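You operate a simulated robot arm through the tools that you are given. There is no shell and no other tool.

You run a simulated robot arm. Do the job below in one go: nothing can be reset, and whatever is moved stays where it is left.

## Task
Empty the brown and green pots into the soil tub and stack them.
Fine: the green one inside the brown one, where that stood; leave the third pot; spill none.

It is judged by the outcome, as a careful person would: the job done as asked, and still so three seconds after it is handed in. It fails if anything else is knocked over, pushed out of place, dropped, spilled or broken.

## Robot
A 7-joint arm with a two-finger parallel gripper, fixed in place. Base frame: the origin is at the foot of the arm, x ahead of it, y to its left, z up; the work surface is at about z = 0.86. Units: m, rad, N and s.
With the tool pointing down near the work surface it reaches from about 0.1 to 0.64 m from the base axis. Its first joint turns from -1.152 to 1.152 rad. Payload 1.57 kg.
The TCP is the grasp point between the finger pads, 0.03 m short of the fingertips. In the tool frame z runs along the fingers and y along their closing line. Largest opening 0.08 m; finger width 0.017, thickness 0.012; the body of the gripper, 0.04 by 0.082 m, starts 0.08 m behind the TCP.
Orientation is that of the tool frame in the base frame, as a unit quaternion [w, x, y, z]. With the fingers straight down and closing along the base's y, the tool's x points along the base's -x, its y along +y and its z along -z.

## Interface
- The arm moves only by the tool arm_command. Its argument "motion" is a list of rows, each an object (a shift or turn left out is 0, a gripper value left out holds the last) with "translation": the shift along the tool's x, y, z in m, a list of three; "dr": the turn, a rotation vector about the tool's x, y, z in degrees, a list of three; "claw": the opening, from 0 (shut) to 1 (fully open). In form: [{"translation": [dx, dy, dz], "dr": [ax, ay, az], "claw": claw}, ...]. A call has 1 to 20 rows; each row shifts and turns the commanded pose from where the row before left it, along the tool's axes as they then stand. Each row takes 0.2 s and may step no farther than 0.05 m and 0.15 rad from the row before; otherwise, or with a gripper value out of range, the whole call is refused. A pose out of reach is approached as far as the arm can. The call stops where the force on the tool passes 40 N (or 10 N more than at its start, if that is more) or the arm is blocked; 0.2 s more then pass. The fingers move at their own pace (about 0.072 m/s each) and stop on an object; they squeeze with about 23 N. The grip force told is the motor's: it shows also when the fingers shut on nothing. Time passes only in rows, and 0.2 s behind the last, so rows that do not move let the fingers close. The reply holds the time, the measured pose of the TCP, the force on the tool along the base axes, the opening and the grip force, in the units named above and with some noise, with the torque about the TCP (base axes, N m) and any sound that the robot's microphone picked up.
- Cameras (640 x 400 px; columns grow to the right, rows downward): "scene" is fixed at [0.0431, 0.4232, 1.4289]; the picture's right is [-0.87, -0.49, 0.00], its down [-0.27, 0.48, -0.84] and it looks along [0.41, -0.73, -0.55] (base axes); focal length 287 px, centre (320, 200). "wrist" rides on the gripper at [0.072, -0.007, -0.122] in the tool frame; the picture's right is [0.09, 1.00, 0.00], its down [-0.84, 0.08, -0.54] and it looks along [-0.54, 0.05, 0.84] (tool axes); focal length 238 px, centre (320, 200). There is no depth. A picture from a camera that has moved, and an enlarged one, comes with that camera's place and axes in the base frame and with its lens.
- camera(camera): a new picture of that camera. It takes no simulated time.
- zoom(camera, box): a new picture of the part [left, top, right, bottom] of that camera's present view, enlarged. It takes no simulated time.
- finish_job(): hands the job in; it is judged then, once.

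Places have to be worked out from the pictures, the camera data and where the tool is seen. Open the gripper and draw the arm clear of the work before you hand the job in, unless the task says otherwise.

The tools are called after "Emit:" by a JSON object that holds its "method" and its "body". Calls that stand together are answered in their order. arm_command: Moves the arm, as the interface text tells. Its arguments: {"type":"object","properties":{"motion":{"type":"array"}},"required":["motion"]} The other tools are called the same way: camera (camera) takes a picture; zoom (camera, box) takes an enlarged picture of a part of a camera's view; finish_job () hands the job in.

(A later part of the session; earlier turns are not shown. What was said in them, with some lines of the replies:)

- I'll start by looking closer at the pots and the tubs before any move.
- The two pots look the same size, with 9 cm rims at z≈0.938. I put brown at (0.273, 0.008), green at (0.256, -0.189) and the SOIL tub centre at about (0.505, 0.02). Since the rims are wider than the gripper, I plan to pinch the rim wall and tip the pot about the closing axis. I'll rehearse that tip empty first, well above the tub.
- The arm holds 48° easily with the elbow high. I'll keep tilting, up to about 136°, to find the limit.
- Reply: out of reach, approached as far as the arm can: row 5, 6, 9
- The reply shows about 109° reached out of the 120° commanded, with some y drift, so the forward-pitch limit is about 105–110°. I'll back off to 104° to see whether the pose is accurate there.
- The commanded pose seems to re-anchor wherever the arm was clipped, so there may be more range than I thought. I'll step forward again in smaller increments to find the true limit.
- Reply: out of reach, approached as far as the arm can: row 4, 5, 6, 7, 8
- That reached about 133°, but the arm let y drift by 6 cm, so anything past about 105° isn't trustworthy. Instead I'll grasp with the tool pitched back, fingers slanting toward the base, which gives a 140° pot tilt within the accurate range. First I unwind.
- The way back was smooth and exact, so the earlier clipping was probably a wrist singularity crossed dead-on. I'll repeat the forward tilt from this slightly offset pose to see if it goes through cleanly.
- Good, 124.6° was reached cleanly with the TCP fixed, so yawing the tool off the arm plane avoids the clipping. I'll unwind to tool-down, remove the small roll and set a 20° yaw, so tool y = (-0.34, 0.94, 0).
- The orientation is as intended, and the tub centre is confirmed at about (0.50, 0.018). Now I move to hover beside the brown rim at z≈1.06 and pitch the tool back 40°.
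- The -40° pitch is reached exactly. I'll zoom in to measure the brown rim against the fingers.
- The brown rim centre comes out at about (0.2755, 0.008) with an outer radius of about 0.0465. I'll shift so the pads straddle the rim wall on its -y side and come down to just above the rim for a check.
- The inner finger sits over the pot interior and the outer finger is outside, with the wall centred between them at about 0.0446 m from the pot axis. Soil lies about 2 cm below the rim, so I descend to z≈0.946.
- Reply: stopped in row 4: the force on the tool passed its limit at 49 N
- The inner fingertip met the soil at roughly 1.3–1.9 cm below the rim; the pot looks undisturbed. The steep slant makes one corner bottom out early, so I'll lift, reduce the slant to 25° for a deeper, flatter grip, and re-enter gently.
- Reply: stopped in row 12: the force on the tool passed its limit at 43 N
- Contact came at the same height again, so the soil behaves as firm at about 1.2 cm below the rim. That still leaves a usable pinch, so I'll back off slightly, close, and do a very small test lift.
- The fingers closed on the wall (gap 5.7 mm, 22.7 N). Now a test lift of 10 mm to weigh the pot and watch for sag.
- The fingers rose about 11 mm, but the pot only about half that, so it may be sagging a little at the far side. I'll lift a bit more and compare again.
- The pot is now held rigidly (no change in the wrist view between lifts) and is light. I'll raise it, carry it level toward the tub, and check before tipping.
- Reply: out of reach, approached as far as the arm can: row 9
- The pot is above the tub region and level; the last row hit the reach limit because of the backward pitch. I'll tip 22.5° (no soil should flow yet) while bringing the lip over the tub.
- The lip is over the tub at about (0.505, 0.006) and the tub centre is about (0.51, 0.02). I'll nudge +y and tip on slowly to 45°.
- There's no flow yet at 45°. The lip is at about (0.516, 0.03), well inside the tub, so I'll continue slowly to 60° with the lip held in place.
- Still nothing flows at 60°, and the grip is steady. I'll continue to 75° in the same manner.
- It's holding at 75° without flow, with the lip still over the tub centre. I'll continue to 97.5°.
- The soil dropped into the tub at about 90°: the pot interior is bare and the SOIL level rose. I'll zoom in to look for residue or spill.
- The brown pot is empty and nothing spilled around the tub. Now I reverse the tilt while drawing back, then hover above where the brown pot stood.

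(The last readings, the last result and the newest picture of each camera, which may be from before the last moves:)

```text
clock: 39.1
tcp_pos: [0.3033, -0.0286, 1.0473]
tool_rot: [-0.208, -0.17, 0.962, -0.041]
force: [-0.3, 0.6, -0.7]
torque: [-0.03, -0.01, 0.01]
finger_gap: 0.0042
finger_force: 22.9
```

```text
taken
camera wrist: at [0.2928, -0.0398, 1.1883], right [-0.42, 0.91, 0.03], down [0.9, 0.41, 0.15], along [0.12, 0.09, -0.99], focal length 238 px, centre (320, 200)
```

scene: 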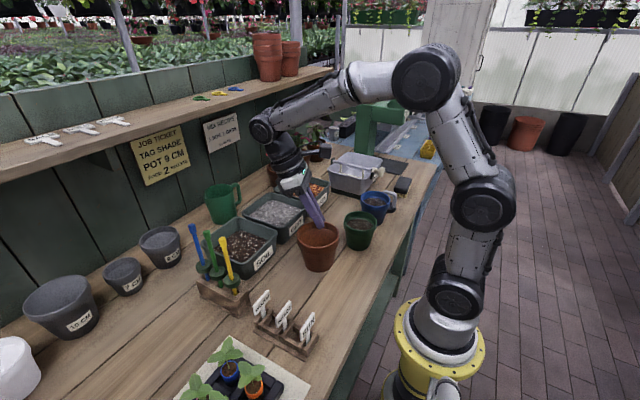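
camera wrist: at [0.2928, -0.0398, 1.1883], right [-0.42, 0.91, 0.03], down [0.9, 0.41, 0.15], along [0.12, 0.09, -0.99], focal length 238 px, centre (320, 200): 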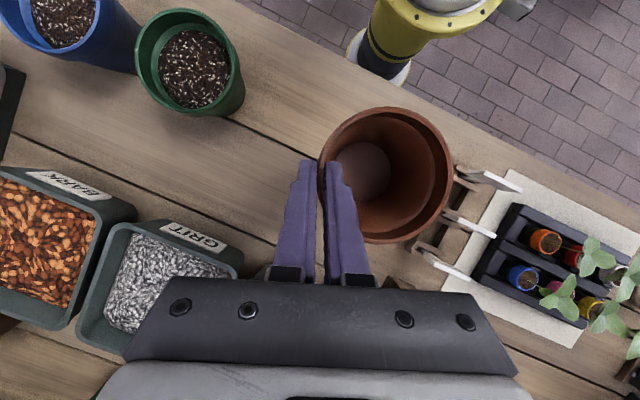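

The empty pot hangs upright above its old place. I'll lower it to touch down there, correcting the ~2 mm it was pulled when gripped, with gentle steps at the end.

Emit:
{"method": "arm_command", "body": {"motion": [{"translation": [-0.0105, 0.0006, 0.0242]}, {"translation": [-0.0105, 0.0006, 0.0242]}, {"translation": [-0.0106, 0.0005, 0.0242]}, {}, {"translation": [-0.00106, 0, 0.00227]}, {"translation": [-0.00106, 0, 0.00227]}, {"translation": [-0.00106, 0, 0.00227]}, {}]}}

Emit:
{"method": "zoom", "body": {"camera": "scene", "box": [270, 190, 390, 310]}}

Emit:
{"method": "zoom", "body": {"camera": "wrist", "box": [200, 60, 480, 240]}}

```text
clock: 40.9
tcp_pos: [0.3018, -0.0308, 0.963]
tool_rot: [-0.206, -0.171, 0.962, -0.042]
force: [0.9, -5.0, 20.3]
torque: [-0.11, 0.01, 0.04]
finger_gap: 0.0044
finger_force: 23.1
```

```text
3.33 times, centred on (330, 250) of scene
camera zoom: at [0.0429, 0.4231, 1.4289], right [-0.87, -0.49, 0.0], down [-0.27, 0.48, -0.84], along [0.41, -0.73, -0.55], focal length 956 px, centre (287, 33)
```

zoom: 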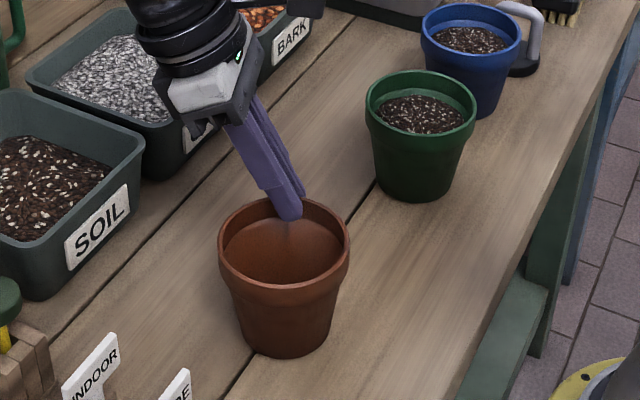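

```text
2.22 times, centred on (340, 150) of wrist
camera zoom: at [0.2905, -0.0405, 1.1036], right [-0.42, 0.91, 0.03], down [0.9, 0.42, 0.15], along [0.12, 0.09, -0.99], focal length 530 px, centre (276, 311)
```

zoom: 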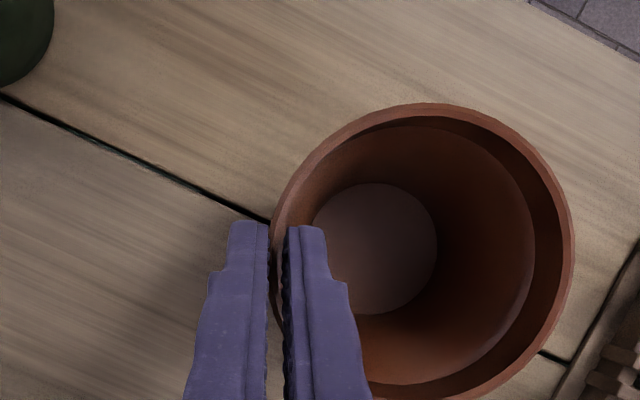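

Contact force shows the pot's base is on the table, and its outline matches the original within 1–2 mm. I'll ease off a millimetre and open to release.

Emit:
{"method": "arm_command", "body": {"motion": [{"translation": [0.0004, 0, -0.0009]}, {"claw": 0.1}, {}, {"claw": 0.4}, {}, {}]}}

Emit:
{"method": "zoom", "body": {"camera": "scene", "box": [270, 190, 390, 310]}}

Emit:
{"method": "zoom", "body": {"camera": "wrist", "box": [200, 60, 480, 240]}}

```text
clock: 42.3
tcp_pos: [0.3009, -0.0292, 0.9625]
tool_rot: [-0.207, -0.171, 0.962, -0.041]
force: [-0.2, 0.2, -0.3]
torque: [0.0, 0.01, -0.02]
finger_gap: 0.0318
finger_force: 0.0
```

```text
3.33 times, centred on (330, 250) of scene
camera zoom: at [0.0431, 0.4232, 1.4289], right [-0.87, -0.49, 0.0], down [-0.27, 0.48, -0.84], along [0.41, -0.73, -0.55], focal length 956 px, centre (287, 33)
```

zoom: 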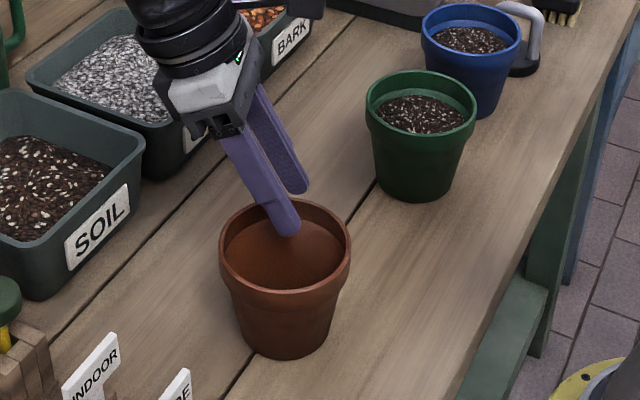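

```text
2.22 times, centred on (340, 150) of wrist
camera zoom: at [0.2903, -0.0401, 1.1033], right [-0.42, 0.91, 0.03], down [0.9, 0.41, 0.14], along [0.12, 0.09, -0.99], focal length 530 px, centre (276, 311)
```

zoom: 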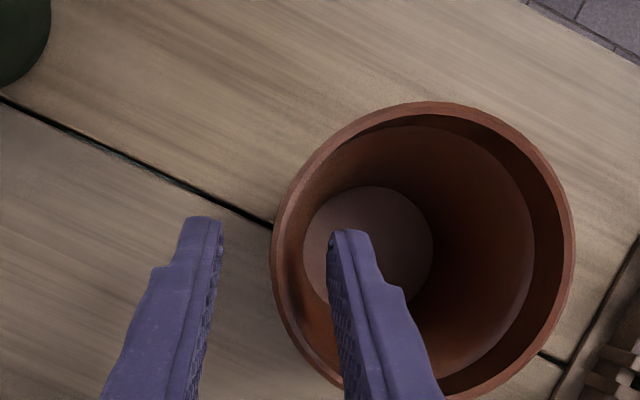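

The brown pot is empty and back exactly where it stood. Next I lift out, set the tool vertical (the soil releases by 90°, so no back-slant is needed), and hover over the green rim's -y side.

Emit:
{"method": "arm_command", "body": {"motion": [{"translation": [0.01455, 0, -0.03115]}, {"translation": [0.01455, 0, -0.03115]}, {"translation": [0.01455, 0, -0.03115]}, {"translation": [0.01455, 0, -0.03115]}, {"dr": [0, -8.4, 0]}, {"dr": [0, -8.4, 0]}, {"dr": [0, -8.4, 0], "claw": 0.32}, {"translation": [0.0196, -0.0357, 0.016]}, {"translation": [0.0196, -0.0357, 0.016]}, {"translation": [0.0196, -0.0357, 0.016]}, {"translation": [0.0196, -0.0357, 0.016]}, {"translation": [0.0196, -0.0357, 0.016]}, {}]}}

Emit:
{"method": "camera", "body": {"camera": "wrist"}}

Emit:
{"method": "zoom", "body": {"camera": "scene", "box": [270, 150, 410, 310]}}

```text
clock: 45.1
tcp_pos: [0.2692, -0.2336, 1.0202]
tool_rot: [0.008, -0.175, 0.985, -0.003]
force: [-0.4, 0.0, -0.5]
torque: [0.0, 0.02, 0.0]
finger_gap: 0.0254
finger_force: 0.0
```

```text
taken
camera wrist: at [0.2037, -0.264, 1.1426], right [-0.43, 0.9, -0.01], down [0.75, 0.36, 0.55], along [0.5, 0.23, -0.83], focal length 238 px, centre (320, 200)
```

wrist: 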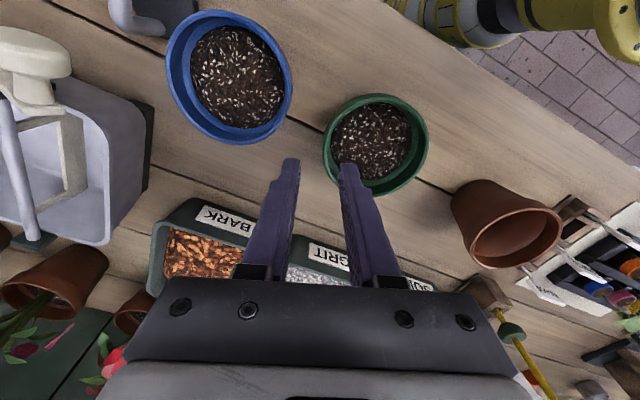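

```text
2.50 times, centred on (340, 230) of scene
camera zoom: at [0.0431, 0.4232, 1.4289], right [-0.87, -0.49, 0.0], down [-0.27, 0.48, -0.84], along [0.41, -0.73, -0.55], focal length 717 px, centre (270, 125)
```

zoom: 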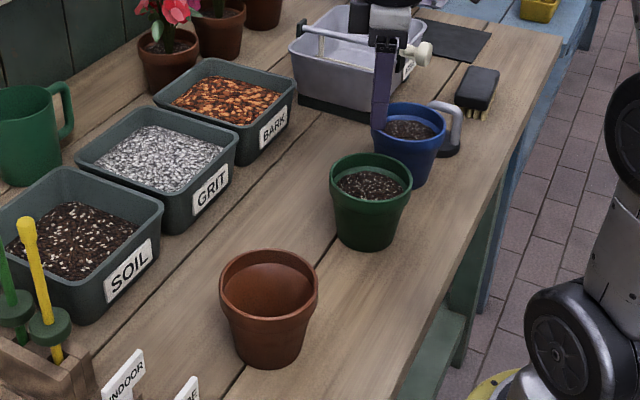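

Green's rim centre comes out at about (0.2545, -0.188), with about 2 cm of clearance between my outer finger and the blue pot. I'll correct the 3 mm offset and descend to just above the soil.

Emit:
{"method": "arm_command", "body": {"motion": [{"translation": [0, 0.0033, 0]}, {"translation": [0, 0, 0.027]}, {}]}}

Emit:
{"method": "zoom", "body": {"camera": "wrist", "box": [160, 40, 480, 240]}}

Emit:
{"method": "zoom", "body": {"camera": "scene", "box": [310, 160, 410, 260]}}

```text
clock: 45.9
tcp_pos: [0.2694, -0.2272, 0.9942]
tool_rot: [0.005, -0.175, 0.984, -0.004]
force: [0.2, 0.4, 0.2]
torque: [0.03, -0.01, -0.01]
finger_gap: 0.0259
finger_force: 0.0
```

```text
2.00 times, centred on (320, 140) of wrist
camera zoom: at [0.204, -0.2589, 1.1158], right [-0.43, 0.9, -0.01], down [0.75, 0.36, 0.55], along [0.5, 0.23, -0.83], focal length 477 px, centre (320, 320)
```

zoom: 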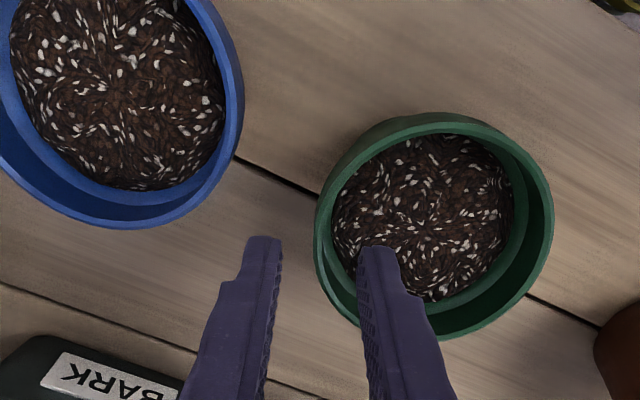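

```text
4.00 times, centred on (360, 210) of scene
camera zoom: at [0.0431, 0.4232, 1.4289], right [-0.87, -0.49, 0.0], down [-0.27, 0.48, -0.84], along [0.41, -0.73, -0.55], focal length 1147 px, centre (160, 160)
```

zoom: 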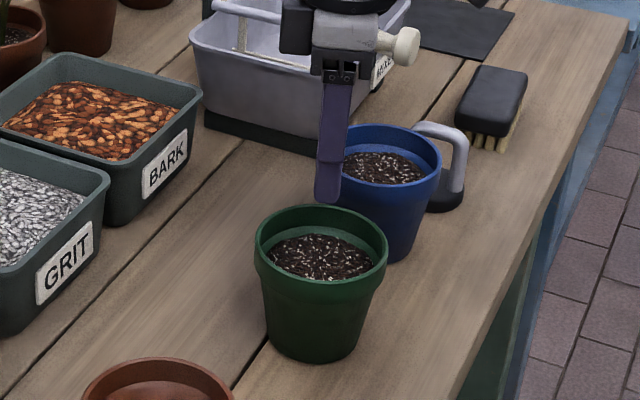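

The pads straddle the rim wall symmetrically (0.0444 m from the pot axis). I'll descend the rest gently, ending about 1.2 cm below the rim.

Emit:
{"method": "arm_command", "body": {"motion": [{"translation": [0, 0, 0.016]}, {"translation": [0, 0, 0.016]}, {}, {"translation": [0, 0, 0.0015]}, {"translation": [0, 0, 0.0015]}, {"translation": [0, 0, 0.0015]}, {}]}}

Emit:
{"method": "zoom", "body": {"camera": "wrist", "box": [160, 40, 480, 240]}}

```text
clock: 47.5
tcp_pos: [0.2691, -0.2264, 0.9571]
tool_rot: [0.006, -0.176, 0.984, -0.003]
force: [0.1, 0.0, -0.4]
torque: [0.0, -0.01, 0.0]
finger_gap: 0.0257
finger_force: 0.1
```

```text
2.00 times, centred on (320, 140) of wrist
camera zoom: at [0.2044, -0.2585, 1.0789], right [-0.43, 0.9, -0.01], down [0.75, 0.36, 0.55], along [0.5, 0.23, -0.83], focal length 477 px, centre (320, 320)
```

zoom: 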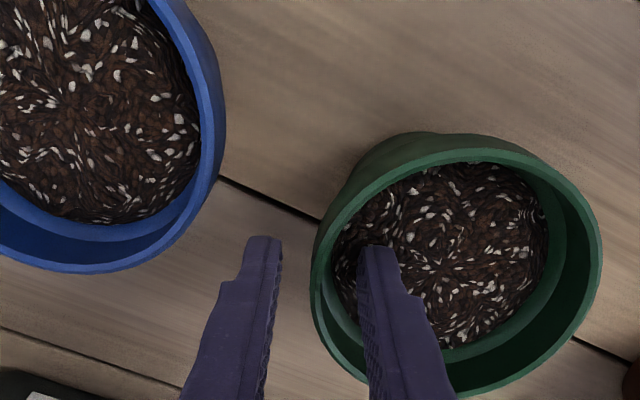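

No contact yet at z = 0.957, so I'll go a few millimetres deeper for a firmer hold and stop at any resistance.

Emit:
{"method": "arm_command", "body": {"motion": [{"translation": [0, 0, 0.0012]}, {"translation": [0, 0, 0.0012]}, {"translation": [0, 0, 0.0012]}, {}]}}

```text
clock: 48.5
tcp_pos: [0.2717, -0.2289, 0.957]
tool_rot: [0.009, -0.175, 0.985, -0.006]
force: [-4.4, 1.1, 34.1]
torque: [0.62, 0.42, 0.13]
finger_gap: 0.0273
finger_force: 1.1
```

The tip now rests on the soil (34 N), so I'll back off about 3.5 mm and close on the rim.

Emit:
{"method": "arm_command", "body": {"motion": [{"translation": [0, 0, -0.0018]}, {"translation": [0, 0, -0.0018]}, {"claw": 0}, {}, {}, {}, {}]}}

Emit:
{"method": "zoom", "body": {"camera": "wrist", "box": [160, 40, 480, 240]}}

Emit:
{"method": "zoom", "body": {"camera": "scene", "box": [310, 160, 410, 260]}}

```text
clock: 50.1
tcp_pos: [0.2701, -0.2285, 0.9577]
tool_rot: [0.005, -0.176, 0.984, -0.002]
force: [-0.5, 1.4, 0.3]
torque: [0.04, 0.07, 0.01]
finger_gap: 0.0051
finger_force: 22.5
```

```text
2.00 times, centred on (320, 140) of wrist
camera zoom: at [0.2042, -0.2593, 1.0778], right [-0.43, 0.9, -0.01], down [0.75, 0.36, 0.55], along [0.5, 0.23, -0.84], focal length 477 px, centre (320, 320)
```

zoom: 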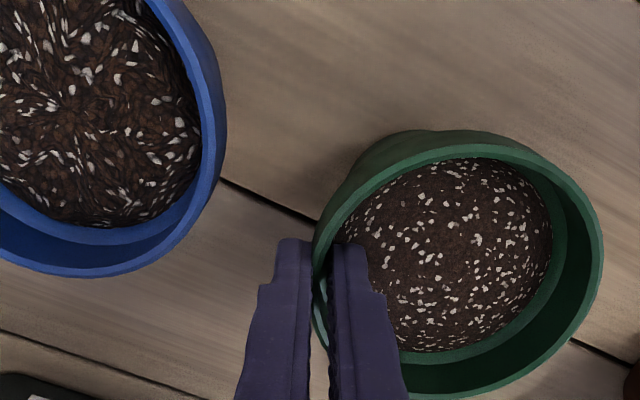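

```text
4.00 times, centred on (360, 210) of scene
camera zoom: at [0.0431, 0.4232, 1.4289], right [-0.87, -0.49, 0.0], down [-0.27, 0.48, -0.84], along [0.41, -0.73, -0.55], focal length 1147 px, centre (160, 160)
```

zoom: 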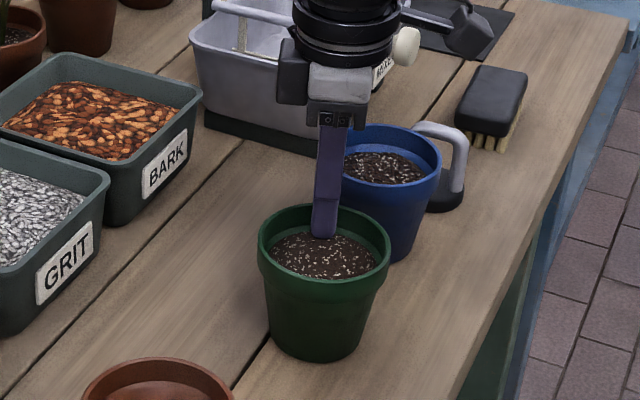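

Green is gripped (gap 5.1 mm, 22.5 N). I'll lift slowly by 20 mm and check for slip.

Emit:
{"method": "arm_command", "body": {"motion": [{"translation": [0, 0, -0.004]}, {"translation": [0, 0, -0.004]}, {"translation": [0, 0, -0.006]}, {"translation": [0, 0, -0.006]}, {}, {}]}}

Emit:
{"method": "zoom", "body": {"camera": "wrist", "box": [160, 40, 480, 240]}}

Emit:
{"method": "zoom", "body": {"camera": "scene", "box": [310, 160, 410, 260]}}

```text
clock: 51.5
tcp_pos: [0.2708, -0.2274, 0.9769]
tool_rot: [0.006, -0.175, 0.984, -0.004]
force: [0.1, -0.1, -1.6]
torque: [-0.01, -0.03, 0.03]
finger_gap: 0.0054
finger_force: 22.9
```

```text
2.00 times, centred on (320, 140) of wrist
camera zoom: at [0.2045, -0.2583, 1.0983], right [-0.43, 0.9, -0.01], down [0.75, 0.36, 0.55], along [0.5, 0.23, -0.83], focal length 477 px, centre (320, 320)
```

zoom: 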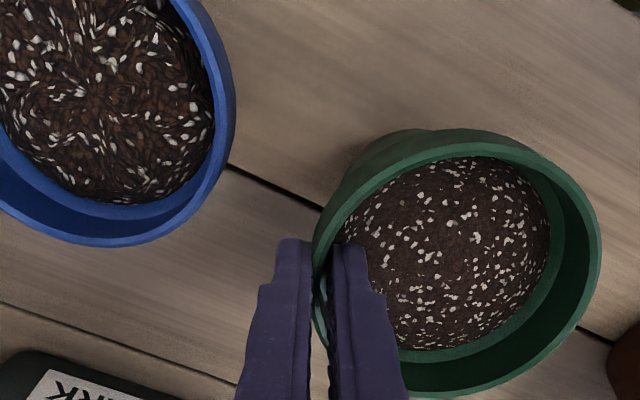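

```text
4.00 times, centred on (360, 210) of scene
camera zoom: at [0.0431, 0.4232, 1.4289], right [-0.87, -0.49, 0.0], down [-0.27, 0.48, -0.84], along [0.41, -0.73, -0.55], focal length 1147 px, centre (160, 160)
```

zoom: 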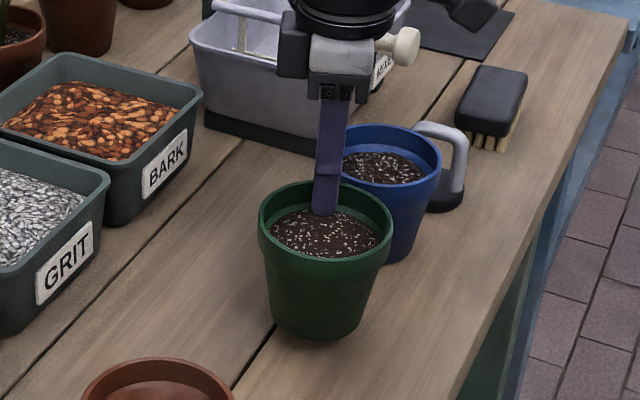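

The green pot lifts rigidly with no sag. I'll raise it to z≈1.12 and carry it level over to the soil tub.

Emit:
{"method": "arm_command", "body": {"motion": [{"translation": [0, 0, -0.0358]}, {"translation": [0, 0, -0.0358]}, {"translation": [0, 0, -0.0358]}, {"translation": [0, 0, -0.0358]}, {"translation": [-0.0361, 0.0119, 0]}, {"translation": [-0.0361, 0.0119, 0]}, {"translation": [-0.0361, 0.0119, 0]}, {"translation": [-0.0361, 0.0119, 0]}, {"translation": [-0.0361, 0.0119, 0]}, {"translation": [-0.0361, 0.0119, 0]}, {"translation": [-0.0361, 0.0119, 0]}, {"translation": [-0.0361, 0.0119, 0]}, {"translation": [-0.0361, 0.0119, 0]}, {}]}}

Emit:
{"method": "camera", "body": {"camera": "scene"}}

Emit:
{"method": "camera", "body": {"camera": "wrist"}}

```text
clock: 54.5
tcp_pos: [0.5354, -0.0138, 1.122]
tool_rot: [0.005, -0.175, 0.984, -0.003]
force: [0.3, -0.3, -1.2]
torque: [-0.06, -0.03, -0.02]
finger_gap: 0.0051
finger_force: 23.7
```

```text
taken
```

scene: 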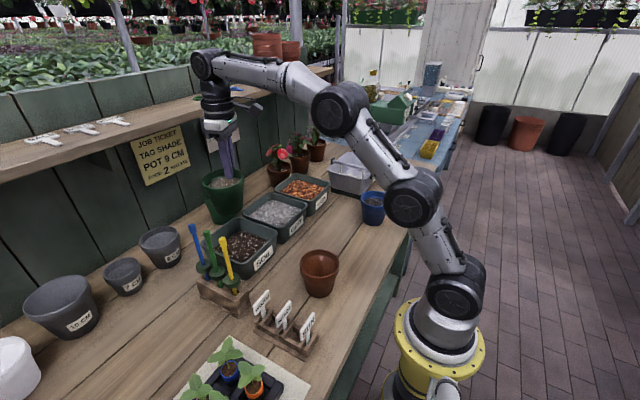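

```text
taken
camera wrist: at [0.4697, -0.0446, 1.2438], right [-0.43, 0.9, -0.01], down [0.75, 0.36, 0.55], along [0.5, 0.23, -0.83], focal length 238 px, centre (320, 200)
```

wrist: 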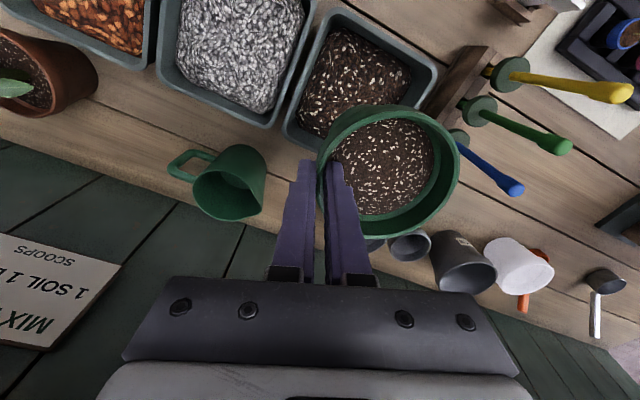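

The green pot is level beside the tub. I'll tip to 60° (no soil moved before 75° last time), keeping the lip over the tub centre.

Emit:
{"method": "arm_command", "body": {"motion": [{"translation": [-0.006, 0, 0.006], "dr": [0, -7.5, 0]}, {"translation": [-0.0051, 0, 0.0067], "dr": [0, -7.5, 0]}, {"translation": [-0.0032, 0, 0.0071], "dr": [0, -7.5, 0]}, {"translation": [0.0051, 0, 0.0044], "dr": [0, -7.5, 0]}, {"translation": [0.0056, 0, 0.0037], "dr": [0, -7.5, 0]}, {"translation": [0.0069, 0, 0.0024], "dr": [0, -7.5, 0]}, {"translation": [0.0084, 0, 0], "dr": [0, -7.5, 0]}, {"translation": [0.0083, 0, -0.0026], "dr": [0, -7.5, 0]}, {}]}}

Emit:
{"method": "zoom", "body": {"camera": "scene", "box": [150, 120, 340, 310]}}

Emit:
{"method": "zoom", "body": {"camera": "wrist", "box": [200, 0, 520, 260]}}

```text
clock: 56.5
tcp_pos: [0.5298, -0.0173, 1.0758]
tool_rot: [0.498, -0.153, 0.849, 0.084]
force: [-0.5, -0.6, -2.1]
torque: [-0.08, 0.05, 0.01]
finger_gap: 0.0049
finger_force: 22.5
```

```text
2.11 times, centred on (245, 215) of scene
camera zoom: at [0.0431, 0.4232, 1.4289], right [-0.87, -0.49, 0.0], down [-0.27, 0.48, -0.84], along [0.41, -0.73, -0.55], focal length 604 px, centre (478, 168)
```

zoom: 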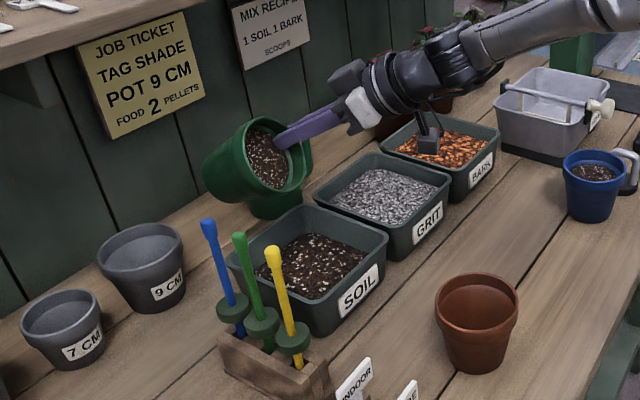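

```text
1.54 times, centred on (360, 130) of wrist
camera zoom: at [0.4008, -0.0722, 1.0729], right [-0.39, 0.92, -0.09], down [-0.09, 0.06, 0.99], along [0.92, 0.39, 0.06], focal length 367 px, centre (258, 308)
```

zoom: 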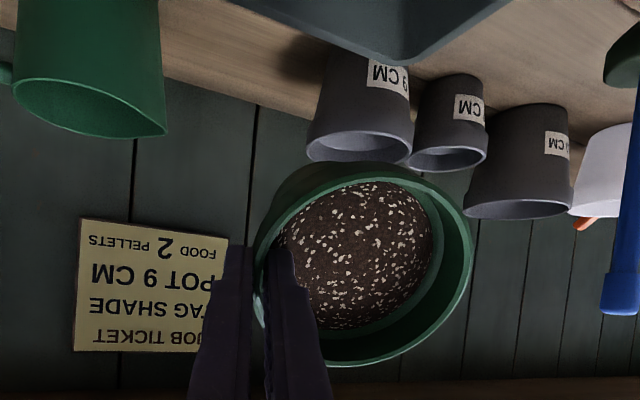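

The lip is at about (0.504, 0.03) and the soil still holds at 60°. I'll continue slowly to 90°, where I expect it to release.

Emit:
{"method": "arm_command", "body": {"motion": [{"translation": [0.0012, 0, -0.0022], "dr": [0, -3.75, 0]}, {"translation": [0.0012, 0, -0.0022], "dr": [0, -3.75, 0]}, {"translation": [0.001, 0, -0.0025], "dr": [0, -3.75, 0]}, {"translation": [0.001, 0, -0.0025], "dr": [0, -3.75, 0]}, {"translation": [0.0008, -0.001, -0.0032], "dr": [0, -3.75, 0]}, {"translation": [0.0008, -0.001, -0.0032], "dr": [0, -3.75, 0]}, {"translation": [0.0003, 0, -0.0032], "dr": [0, -3.75, 0]}, {"translation": [0.0003, 0, -0.0032], "dr": [0, -3.75, 0]}, {}, {}]}}

Emit:
{"method": "zoom", "body": {"camera": "scene", "box": [150, 120, 340, 310]}}

Emit:
{"method": "zoom", "body": {"camera": "wrist", "box": [200, 0, 520, 260]}}

```text
clock: 58.7
tcp_pos: [0.5091, -0.0268, 1.0752]
tool_rot: [0.701, -0.126, 0.691, 0.122]
force: [-0.2, 0.1, 0.2]
torque: [-0.01, 0.0, -0.02]
finger_gap: 0.0041
finger_force: 22.6
```

```text
2.11 times, centred on (245, 215) of scene
camera zoom: at [0.0431, 0.4232, 1.4289], right [-0.87, -0.49, 0.0], down [-0.27, 0.48, -0.84], along [0.41, -0.73, -0.55], focal length 604 px, centre (478, 168)
```

zoom: 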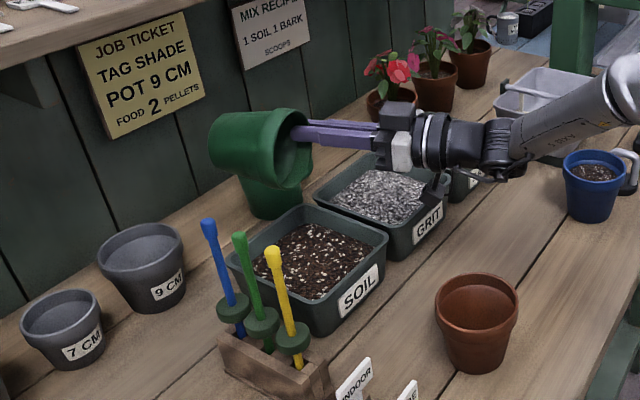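

```text
1.54 times, centred on (360, 130) of wrist
camera zoom: at [0.3994, -0.0763, 1.0027], right [-0.34, 0.93, -0.1], down [-0.55, -0.11, 0.83], along [0.76, 0.34, 0.55], focal length 367 px, centre (258, 308)
```

zoom: 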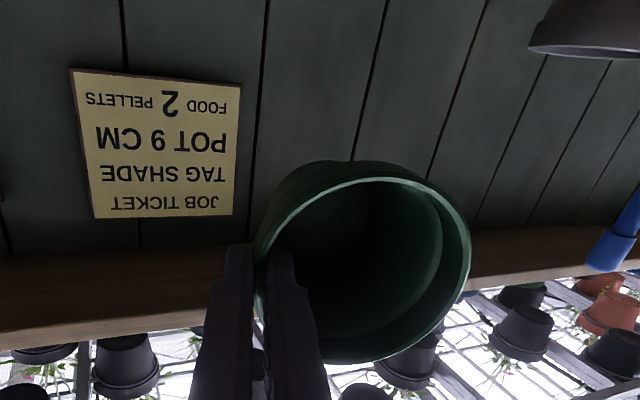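

Green has emptied cleanly too and the tub level rose. I'll tip it back upright while retreating, then hover over the brown pot.

Emit:
{"method": "arm_command", "body": {"motion": [{"translation": [-0.004, 0, -0.005], "dr": [0, 7.5, 0]}, {"translation": [-0.0033, 0, -0.0055], "dr": [0, 7.5, 0]}, {"translation": [-0.0026, 0, -0.0058], "dr": [0, 7.5, 0]}, {"translation": [-0.0018, 0, -0.0061], "dr": [0, 7.5, 0]}, {"translation": [-0.001, 0, -0.0063], "dr": [0, 7.5, 0]}, {"translation": [-0.0002, 0, -0.0064], "dr": [0, 7.5, 0]}, {"translation": [0.0007, 0, -0.0063], "dr": [0, 7.5, 0]}, {"translation": [0.0016, 0, -0.0062], "dr": [0, 7.5, 0]}, {"translation": [0.0023, 0, -0.006], "dr": [0, 7.5, 0]}, {"translation": [0.0031, 0, -0.0056], "dr": [0, 7.5, 0]}, {"translation": [0.0038, 0, -0.0052], "dr": [0, 7.5, 0]}, {"translation": [0.0045, 0, -0.0047], "dr": [0, 7.5, 0]}, {"translation": [0.0298, 0.0137, 0.0106]}, {"translation": [0.0298, 0.0137, 0.0106]}, {"translation": [0.0298, 0.0137, 0.0106]}, {"translation": [0.0298, 0.0137, 0.0106]}, {"translation": [0.0298, 0.0137, 0.0106]}, {}, {}]}}

Emit:
{"method": "camera", "body": {"camera": "scene"}}

Emit:
{"method": "zoom", "body": {"camera": "scene", "box": [265, 170, 385, 310]}}

Emit:
{"method": "zoom", "body": {"camera": "wrist", "box": [230, 40, 510, 260]}}

```text
clock: 62.7
tcp_pos: [0.29, -0.0346, 1.0666]
tool_rot: [0.005, -0.175, 0.985, -0.003]
force: [-0.5, -0.2, -0.8]
torque: [-0.01, -0.03, 0.01]
finger_gap: 0.0038
finger_force: 22.9
```

```text
taken
```

scene: 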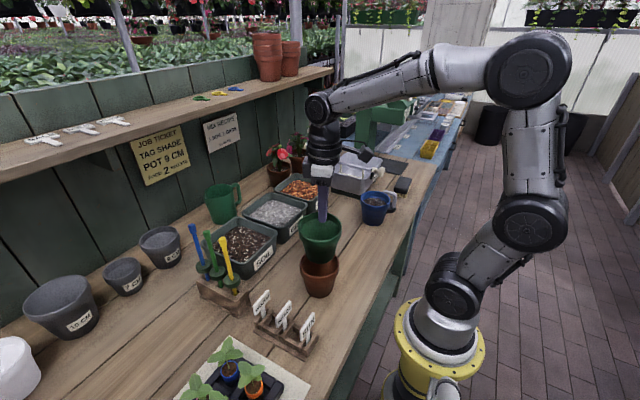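

```text
2.86 times, centred on (325, 240) of scene
camera zoom: at [0.0431, 0.4232, 1.4289], right [-0.87, -0.49, 0.0], down [-0.27, 0.48, -0.84], along [0.41, -0.73, -0.55], focal length 819 px, centre (306, 86)
```

zoom: 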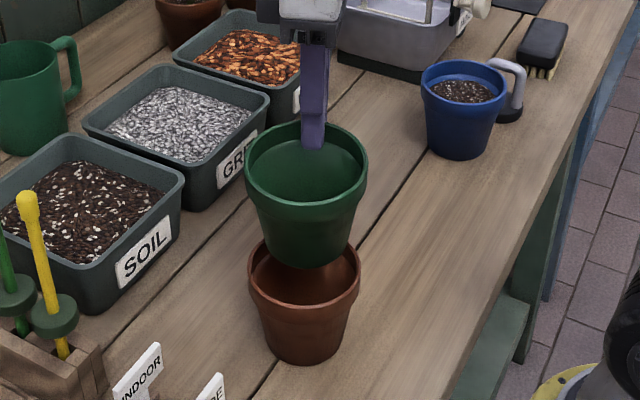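

```text
1.82 times, centred on (370, 150) of wrist
camera zoom: at [0.225, -0.0652, 1.1887], right [-0.43, 0.9, -0.01], down [0.75, 0.36, 0.55], along [0.5, 0.23, -0.83], focal length 433 px, centre (229, 291)
```

zoom: 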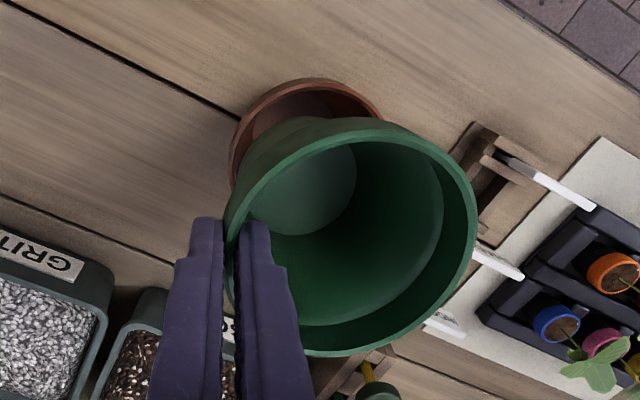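

Green hangs upright nearly concentric above brown. I'll lower its base to the brown rim level and check the centring more closely.

Emit:
{"method": "arm_command", "body": {"motion": [{"translation": [0, 0, 0.014]}, {"translation": [0, 0, 0.014]}, {}]}}

Emit:
{"method": "zoom", "body": {"camera": "scene", "box": [280, 200, 360, 310]}}

Emit:
{"method": "zoom", "body": {"camera": "wrist", "box": [260, 60, 460, 200]}}

```text
clock: 63.5
tcp_pos: [0.2891, -0.0341, 1.0395]
tool_rot: [0.006, -0.176, 0.984, -0.004]
force: [-0.3, -0.1, 0.2]
torque: [0.0, -0.01, 0.0]
finger_gap: 0.0037
finger_force: 23.5
```

```text
3.64 times, centred on (320, 255) of scene
camera zoom: at [0.0431, 0.4232, 1.4289], right [-0.87, -0.49, 0.0], down [-0.27, 0.48, -0.84], along [0.41, -0.73, -0.55], focal length 1043 px, centre (320, 0)
```

zoom: 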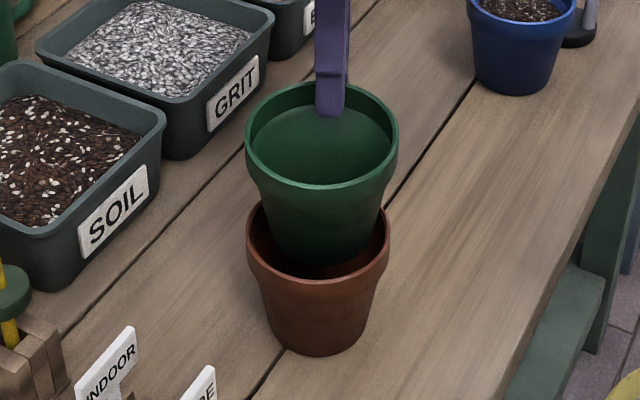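

```text
2.86 times, centred on (360, 130) of wrist
camera zoom: at [0.2242, -0.0655, 1.1605], right [-0.43, 0.9, -0.01], down [0.75, 0.36, 0.55], along [0.5, 0.23, -0.83], focal length 681 px, centre (206, 400)
```

zoom: 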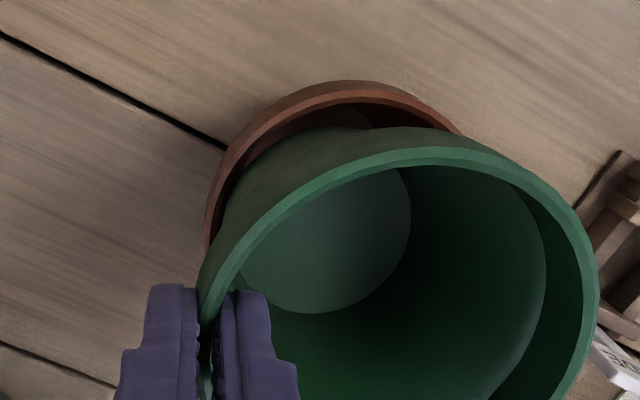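

Green's base is inside the brown mouth but a few mm off toward the -y side (slight sag). I'll nudge about 2.5 mm and lower in small steps, watching the side forces.

Emit:
{"method": "arm_command", "body": {"motion": [{"translation": [-0.001, 0.0025, 0]}, {"translation": [0, 0, 0.01]}, {"translation": [0, 0, 0.01]}, {"translation": [0, 0, 0.008]}, {}]}}

Emit:
{"method": "zoom", "body": {"camera": "scene", "box": [280, 200, 360, 310]}}

Emit:
{"method": "zoom", "body": {"camera": "wrist", "box": [260, 60, 460, 200]}}

```text
clock: 64.7
tcp_pos: [0.2903, -0.0315, 1.0115]
tool_rot: [0.005, -0.175, 0.985, -0.003]
force: [-0.3, -0.7, -0.8]
torque: [-0.01, 0.0, -0.03]
finger_gap: 0.0023
finger_force: 23.3
```

```text
3.64 times, centred on (320, 255) of scene
camera zoom: at [0.0431, 0.4232, 1.4289], right [-0.87, -0.49, 0.0], down [-0.27, 0.48, -0.84], along [0.41, -0.73, -0.55], focal length 1043 px, centre (320, 0)
```

zoom: 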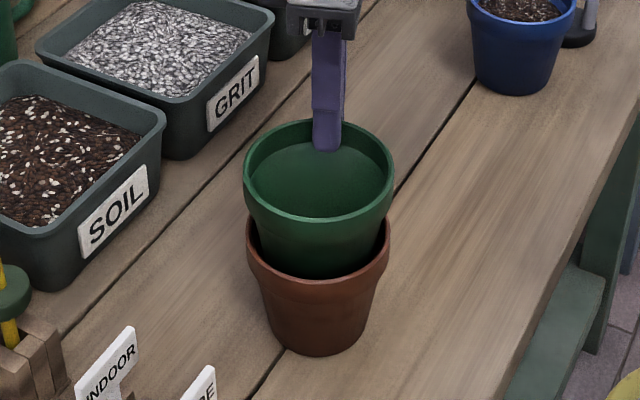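

```text
2.86 times, centred on (360, 130) of wrist
camera zoom: at [0.2249, -0.0628, 1.1334], right [-0.43, 0.9, -0.01], down [0.75, 0.36, 0.55], along [0.5, 0.23, -0.83], focal length 681 px, centre (206, 400)
```

zoom: 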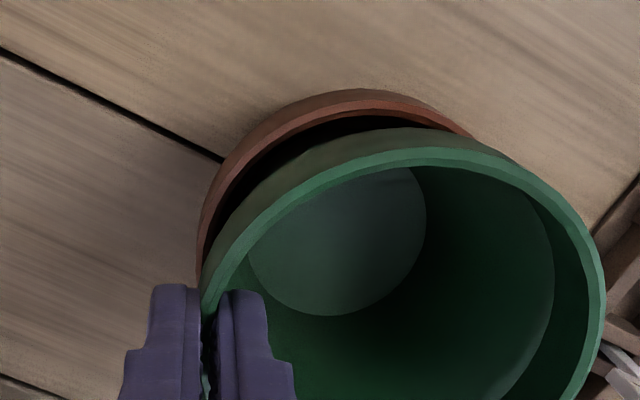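

Alignment now looks concentric (centres at columns 318 and 318) with no side force. The finger gap is narrowing slightly, so I'll keep lowering in small steps toward the seat.

Emit:
{"method": "arm_command", "body": {"motion": [{"translation": [0, 0, 0.006]}, {"translation": [0, 0, 0.006]}, {"translation": [0, 0, 0.005]}, {"translation": [0, 0, 0.004]}, {}]}}

Emit:
{"method": "zoom", "body": {"camera": "scene", "box": [280, 200, 360, 310]}}

Emit:
{"method": "zoom", "body": {"camera": "wrist", "box": [260, 60, 460, 200]}}

```text
clock: 65.9
tcp_pos: [0.2904, -0.0337, 0.9918]
tool_rot: [0.006, -0.175, 0.984, -0.003]
force: [0.3, -0.9, -0.1]
torque: [0.0, -0.01, 0.02]
finger_gap: 0.0021
finger_force: 22.8
```

```text
3.64 times, centred on (320, 255) of scene
camera zoom: at [0.0431, 0.4232, 1.4289], right [-0.87, -0.49, 0.0], down [-0.27, 0.48, -0.84], along [0.41, -0.73, -0.55], focal length 1043 px, centre (320, 0)
```

zoom: 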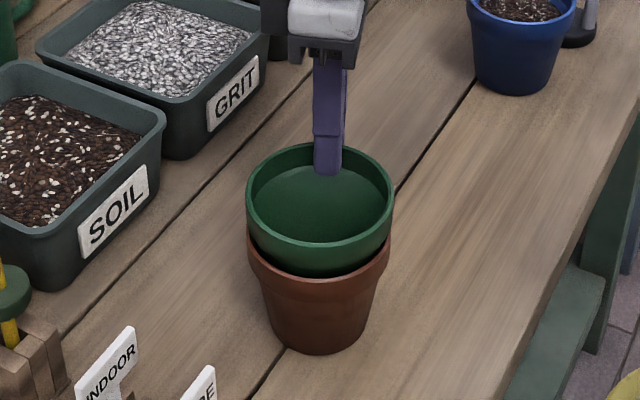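

```text
2.86 times, centred on (360, 130) of wrist
camera zoom: at [0.2249, -0.0639, 1.1124], right [-0.43, 0.9, -0.01], down [0.75, 0.36, 0.55], along [0.5, 0.23, -0.83], focal length 681 px, centre (206, 400)
```

zoom: 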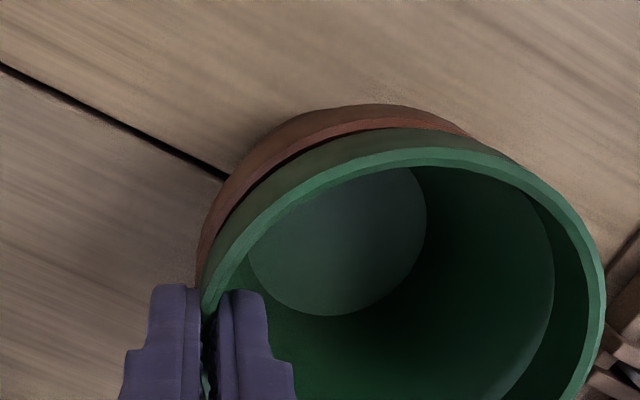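

The nest is going smoothly: green's collar is nearly at the brown rim, with no contact force yet. I'll keep lowering in 2–3 mm steps until it seats.

Emit:
{"method": "arm_command", "body": {"motion": [{"translation": [0, 0, 0.003]}, {"translation": [0, 0, 0.003]}, {}]}}

Emit:
{"method": "zoom", "body": {"camera": "scene", "box": [280, 200, 360, 310]}}

```text
clock: 66.7
tcp_pos: [0.2913, -0.0331, 0.9864]
tool_rot: [0.009, -0.176, 0.984, -0.005]
force: [-0.7, -6.0, 23.8]
torque: [-0.07, 0.59, 0.12]
finger_gap: 0.0024
finger_force: 23.1
```

```text
3.64 times, centred on (320, 255) of scene
camera zoom: at [0.0429, 0.4231, 1.429], right [-0.87, -0.49, 0.0], down [-0.27, 0.48, -0.84], along [0.41, -0.73, -0.55], focal length 1043 px, centre (320, 0)
```

zoom: 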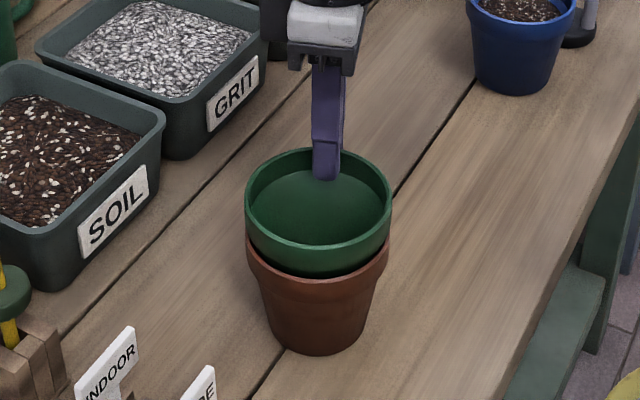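

It has made contact (24 N up, small side push), so the base or wall is on the brown pot. I'll ease off 1.5 mm and open a little so it settles by itself.

Emit:
{"method": "arm_command", "body": {"motion": [{"translation": [0, -0.0005, -0.0015]}, {}, {"claw": 0.12}, {}, {}]}}

Emit:
{"method": "zoom", "body": {"camera": "scene", "box": [280, 200, 360, 310]}}

Emit:
{"method": "zoom", "body": {"camera": "wrist", "box": [230, 40, 510, 240]}}

```text
clock: 67.9
tcp_pos: [0.2905, -0.0328, 0.9869]
tool_rot: [0.006, -0.176, 0.984, -0.002]
force: [0.1, -0.5, 1.1]
torque: [0.01, 0.01, 0.01]
finger_gap: 0.0094
finger_force: 0.0
```

```text
3.64 times, centred on (320, 255) of scene
camera zoom: at [0.0431, 0.4232, 1.4289], right [-0.87, -0.49, 0.0], down [-0.27, 0.48, -0.84], along [0.41, -0.73, -0.55], focal length 1043 px, centre (320, 0)
```

zoom: 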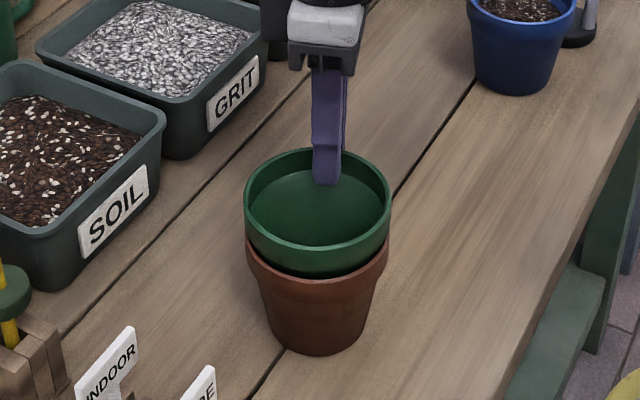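

```text
2.00 times, centred on (370, 140) of wrist
camera zoom: at [0.225, -0.0637, 1.1078], right [-0.43, 0.9, -0.01], down [0.75, 0.36, 0.55], along [0.5, 0.23, -0.83], focal length 477 px, centre (220, 320)
```

zoom: 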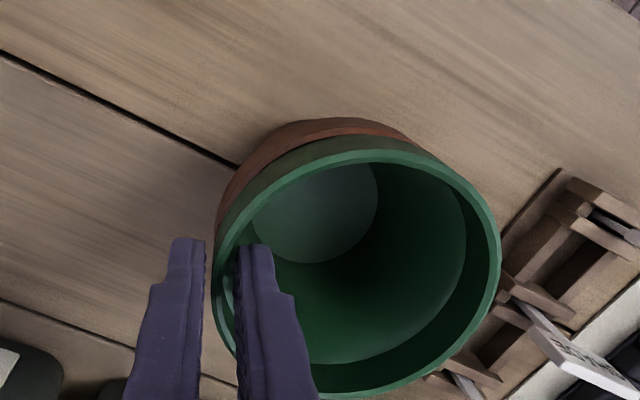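

Green has settled level inside brown, symmetric on both sides. I'll open further, rise straight out, and pull the arm clear to inspect.

Emit:
{"method": "arm_command", "body": {"motion": [{"claw": 0.3}, {}, {"translation": [0, 0, -0.02]}, {"translation": [0, 0, -0.03]}, {"translation": [0, 0, -0.04]}, {"translation": [0, 0, -0.04]}, {"translation": [0, 0, -0.04]}, {"translation": [0, -0.04, -0.02], "claw": 0.8}, {"translation": [0, -0.04, -0.02]}, {}]}}

Emit:
{"method": "camera", "body": {"camera": "scene"}}

Emit:
{"method": "zoom", "body": {"camera": "scene", "box": [280, 200, 360, 310]}}

Emit:
{"method": "camera", "body": {"camera": "wrist"}}

```text
clock: 70.1
tcp_pos: [0.3144, -0.1077, 1.1983]
tool_rot: [0.006, -0.176, 0.984, -0.003]
force: [0.5, 0.1, -0.4]
torque: [-0.02, 0.03, 0.0]
finger_gap: 0.0641
finger_force: 0.0
```

```text
taken
```

scene: 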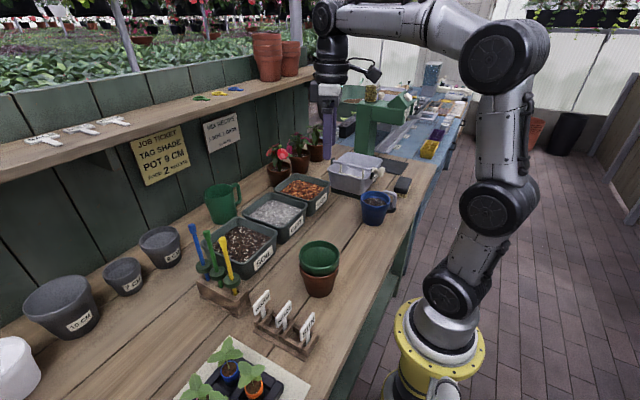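

```text
3.64 times, centred on (320, 255) of scene
camera zoom: at [0.0431, 0.4232, 1.4289], right [-0.87, -0.49, 0.0], down [-0.27, 0.48, -0.84], along [0.41, -0.73, -0.55], focal length 1043 px, centre (320, 0)
```

zoom: 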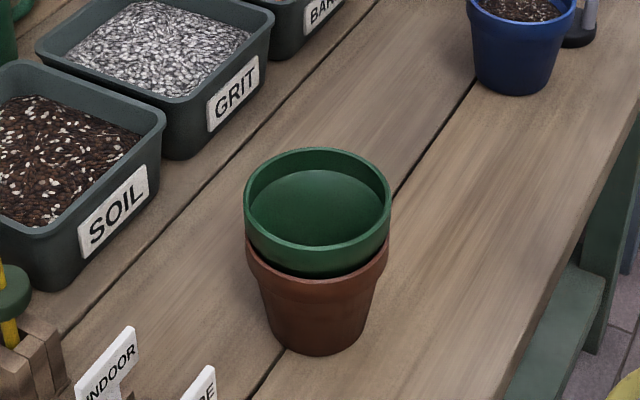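

```text
taken
camera wrist: at [0.2498, -0.1388, 1.3194], right [-0.43, 0.9, -0.01], down [0.75, 0.36, 0.55], along [0.5, 0.23, -0.83], focal length 238 px, centre (320, 200)
```

wrist: 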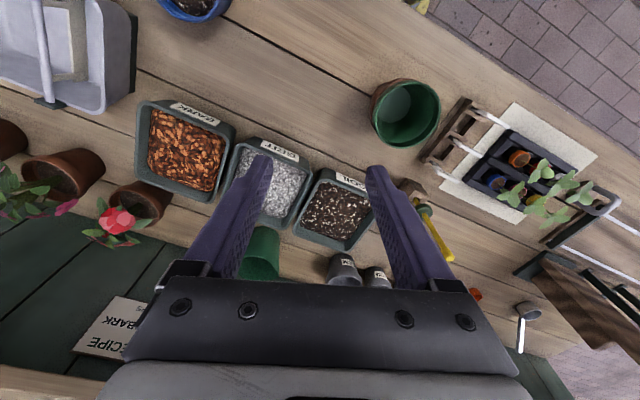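

The stack stands where brown stood. I'll take close-ups to check that it's seated and level, and that nothing was spilled or disturbed.

Emit:
{"method": "zoom", "body": {"camera": "scene", "box": [295, 232, 345, 302]}}

Emit:
{"method": "zoom", "body": {"camera": "wrist", "box": [340, 60, 460, 160]}}

Emit:
{"method": "zoom", "body": {"camera": "scene", "box": [180, 180, 330, 310]}}

Emit:
{"method": "zoom", "body": {"camera": "wrist", "box": [220, 130, 420, 290]}}

```text
5.71 times, centred on (320, 267) of scene
camera zoom: at [0.0431, 0.4232, 1.4289], right [-0.87, -0.49, 0.0], down [-0.27, 0.48, -0.84], along [0.41, -0.73, -0.55], focal length 1639 px, centre (320, -183)
```

zoom: 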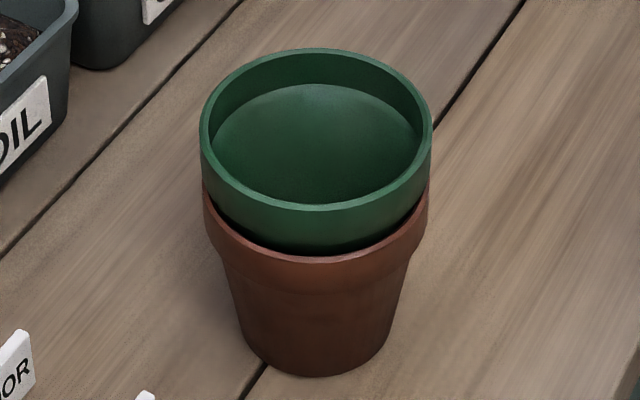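

```text
4.00 times, centred on (400, 110) of wrist
camera zoom: at [0.2498, -0.1388, 1.3194], right [-0.43, 0.9, -0.01], down [0.75, 0.36, 0.55], along [0.5, 0.23, -0.83], focal length 953 px, centre (0, 560)
```

zoom: 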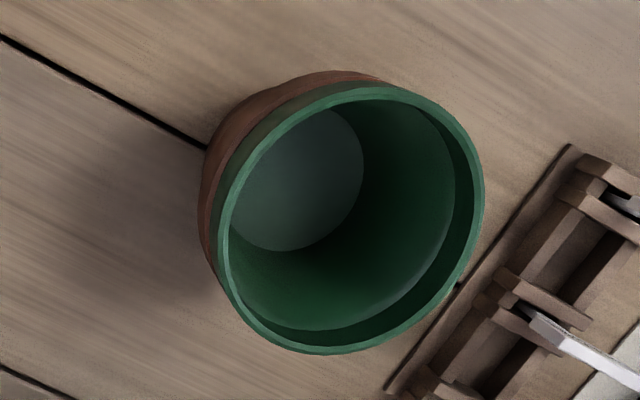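

```text
3.08 times, centred on (255, 245) of scene
camera zoom: at [0.0431, 0.4232, 1.4289], right [-0.87, -0.49, 0.0], down [-0.27, 0.48, -0.84], along [0.41, -0.73, -0.55], focal length 882 px, centre (520, 62)
```

zoom: 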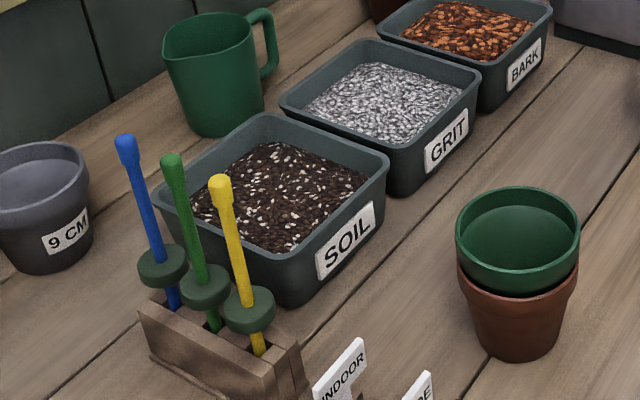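

```text
2.50 times, centred on (320, 210) of wrist
camera zoom: at [0.2498, -0.1388, 1.3194], right [-0.43, 0.9, -0.01], down [0.75, 0.36, 0.55], along [0.5, 0.23, -0.83], focal length 596 px, centre (320, 175)
```

zoom: 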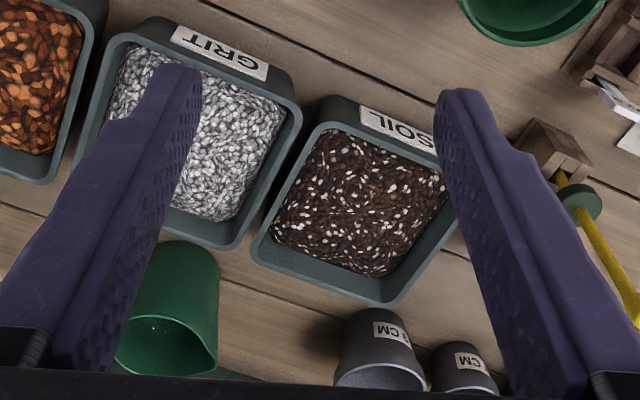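

The stack looks level and nested, and the table is clean. One pale speck shows inside the green jug in the wrist view, so I'll zoom in on that.

Emit:
{"method": "zoom", "body": {"camera": "wrist", "box": [225, 220, 295, 290]}}

Emit:
{"method": "zoom", "body": {"camera": "scene", "box": [195, 170, 255, 230]}}

```text
5.71 times, centred on (260, 255) of wrist
camera zoom: at [0.2498, -0.1388, 1.3194], right [-0.43, 0.9, -0.01], down [0.75, 0.36, 0.55], along [0.5, 0.23, -0.83], focal length 1362 px, centre (663, -114)
```

zoom: 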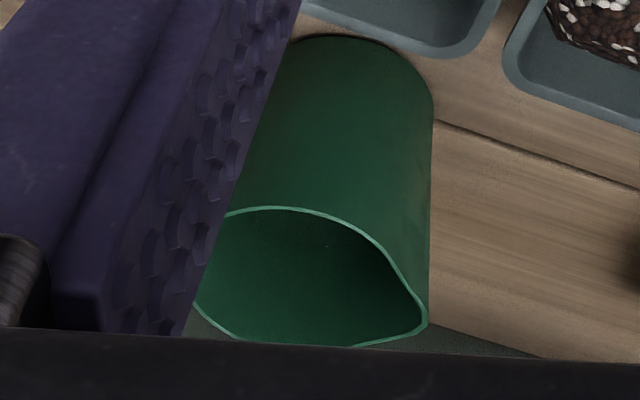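

```text
6.67 times, centred on (225, 200) of scene
camera zoom: at [0.0431, 0.4232, 1.4289], right [-0.87, -0.49, 0.0], down [-0.27, 0.48, -0.84], along [0.41, -0.73, -0.55], focal length 1912 px, centre (953, 200)
```

zoom: 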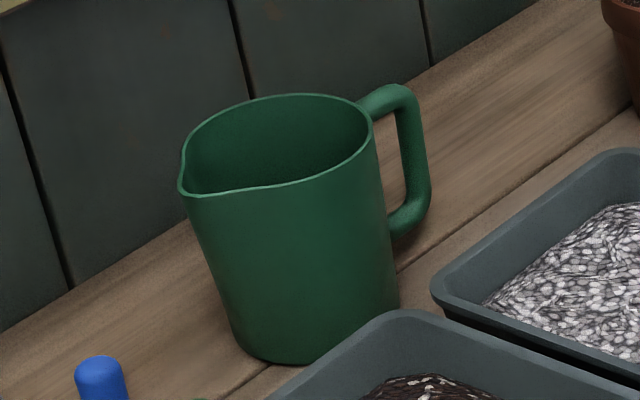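

That was only a rendering artefact; the jug is clean. Both pots are emptied and stacked in place, so I'll open the gripper fully and move a little further clear.

Emit:
{"method": "arm_command", "body": {"motion": [{"translation": [0, -0.03, -0.03], "claw": 1}, {"translation": [0, 0, -0.03]}, {}, {}]}}

Emit:
{"method": "camera", "body": {"camera": "scene"}}

```text
clock: 71.1
tcp_pos: [0.3234, -0.1354, 1.2559]
tool_rot: [0.005, -0.176, 0.984, -0.004]
force: [0.1, -0.1, -0.6]
torque: [0.0, -0.04, -0.02]
finger_gap: 0.0803
finger_force: 0.1
```

```text
taken
```

scene: 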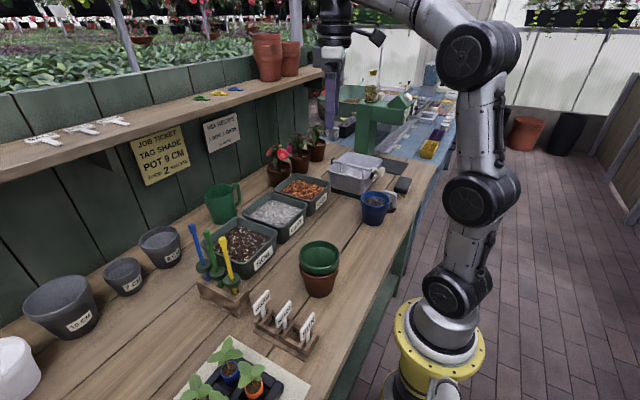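

The stack stands steady at brown's original place. The blue pot is untouched, nothing was spilled, and the arm is clear with the gripper open, so I'm handing the job in.

Emit:
{"method": "finish_job", "body": {}}

```text
The job is handed in.
```

The brown and green pots are both emptied into the SOIL tub. The green one is nested inside the brown one, which is back within a millimetre or two of where it stood.

- **Spills:** the last pictures show no soil outside the tub, and both pots looked bare inside after pouring.
- **Stack:** green sits level inside brown, with its collar a few millimetres above the brown rim.
- **Everything else:** the blue pot and the other items on the bench look untouched. The arm is drawn clear with the gripper fully open.

The job is handed in; no result came back beyond that confirmation.
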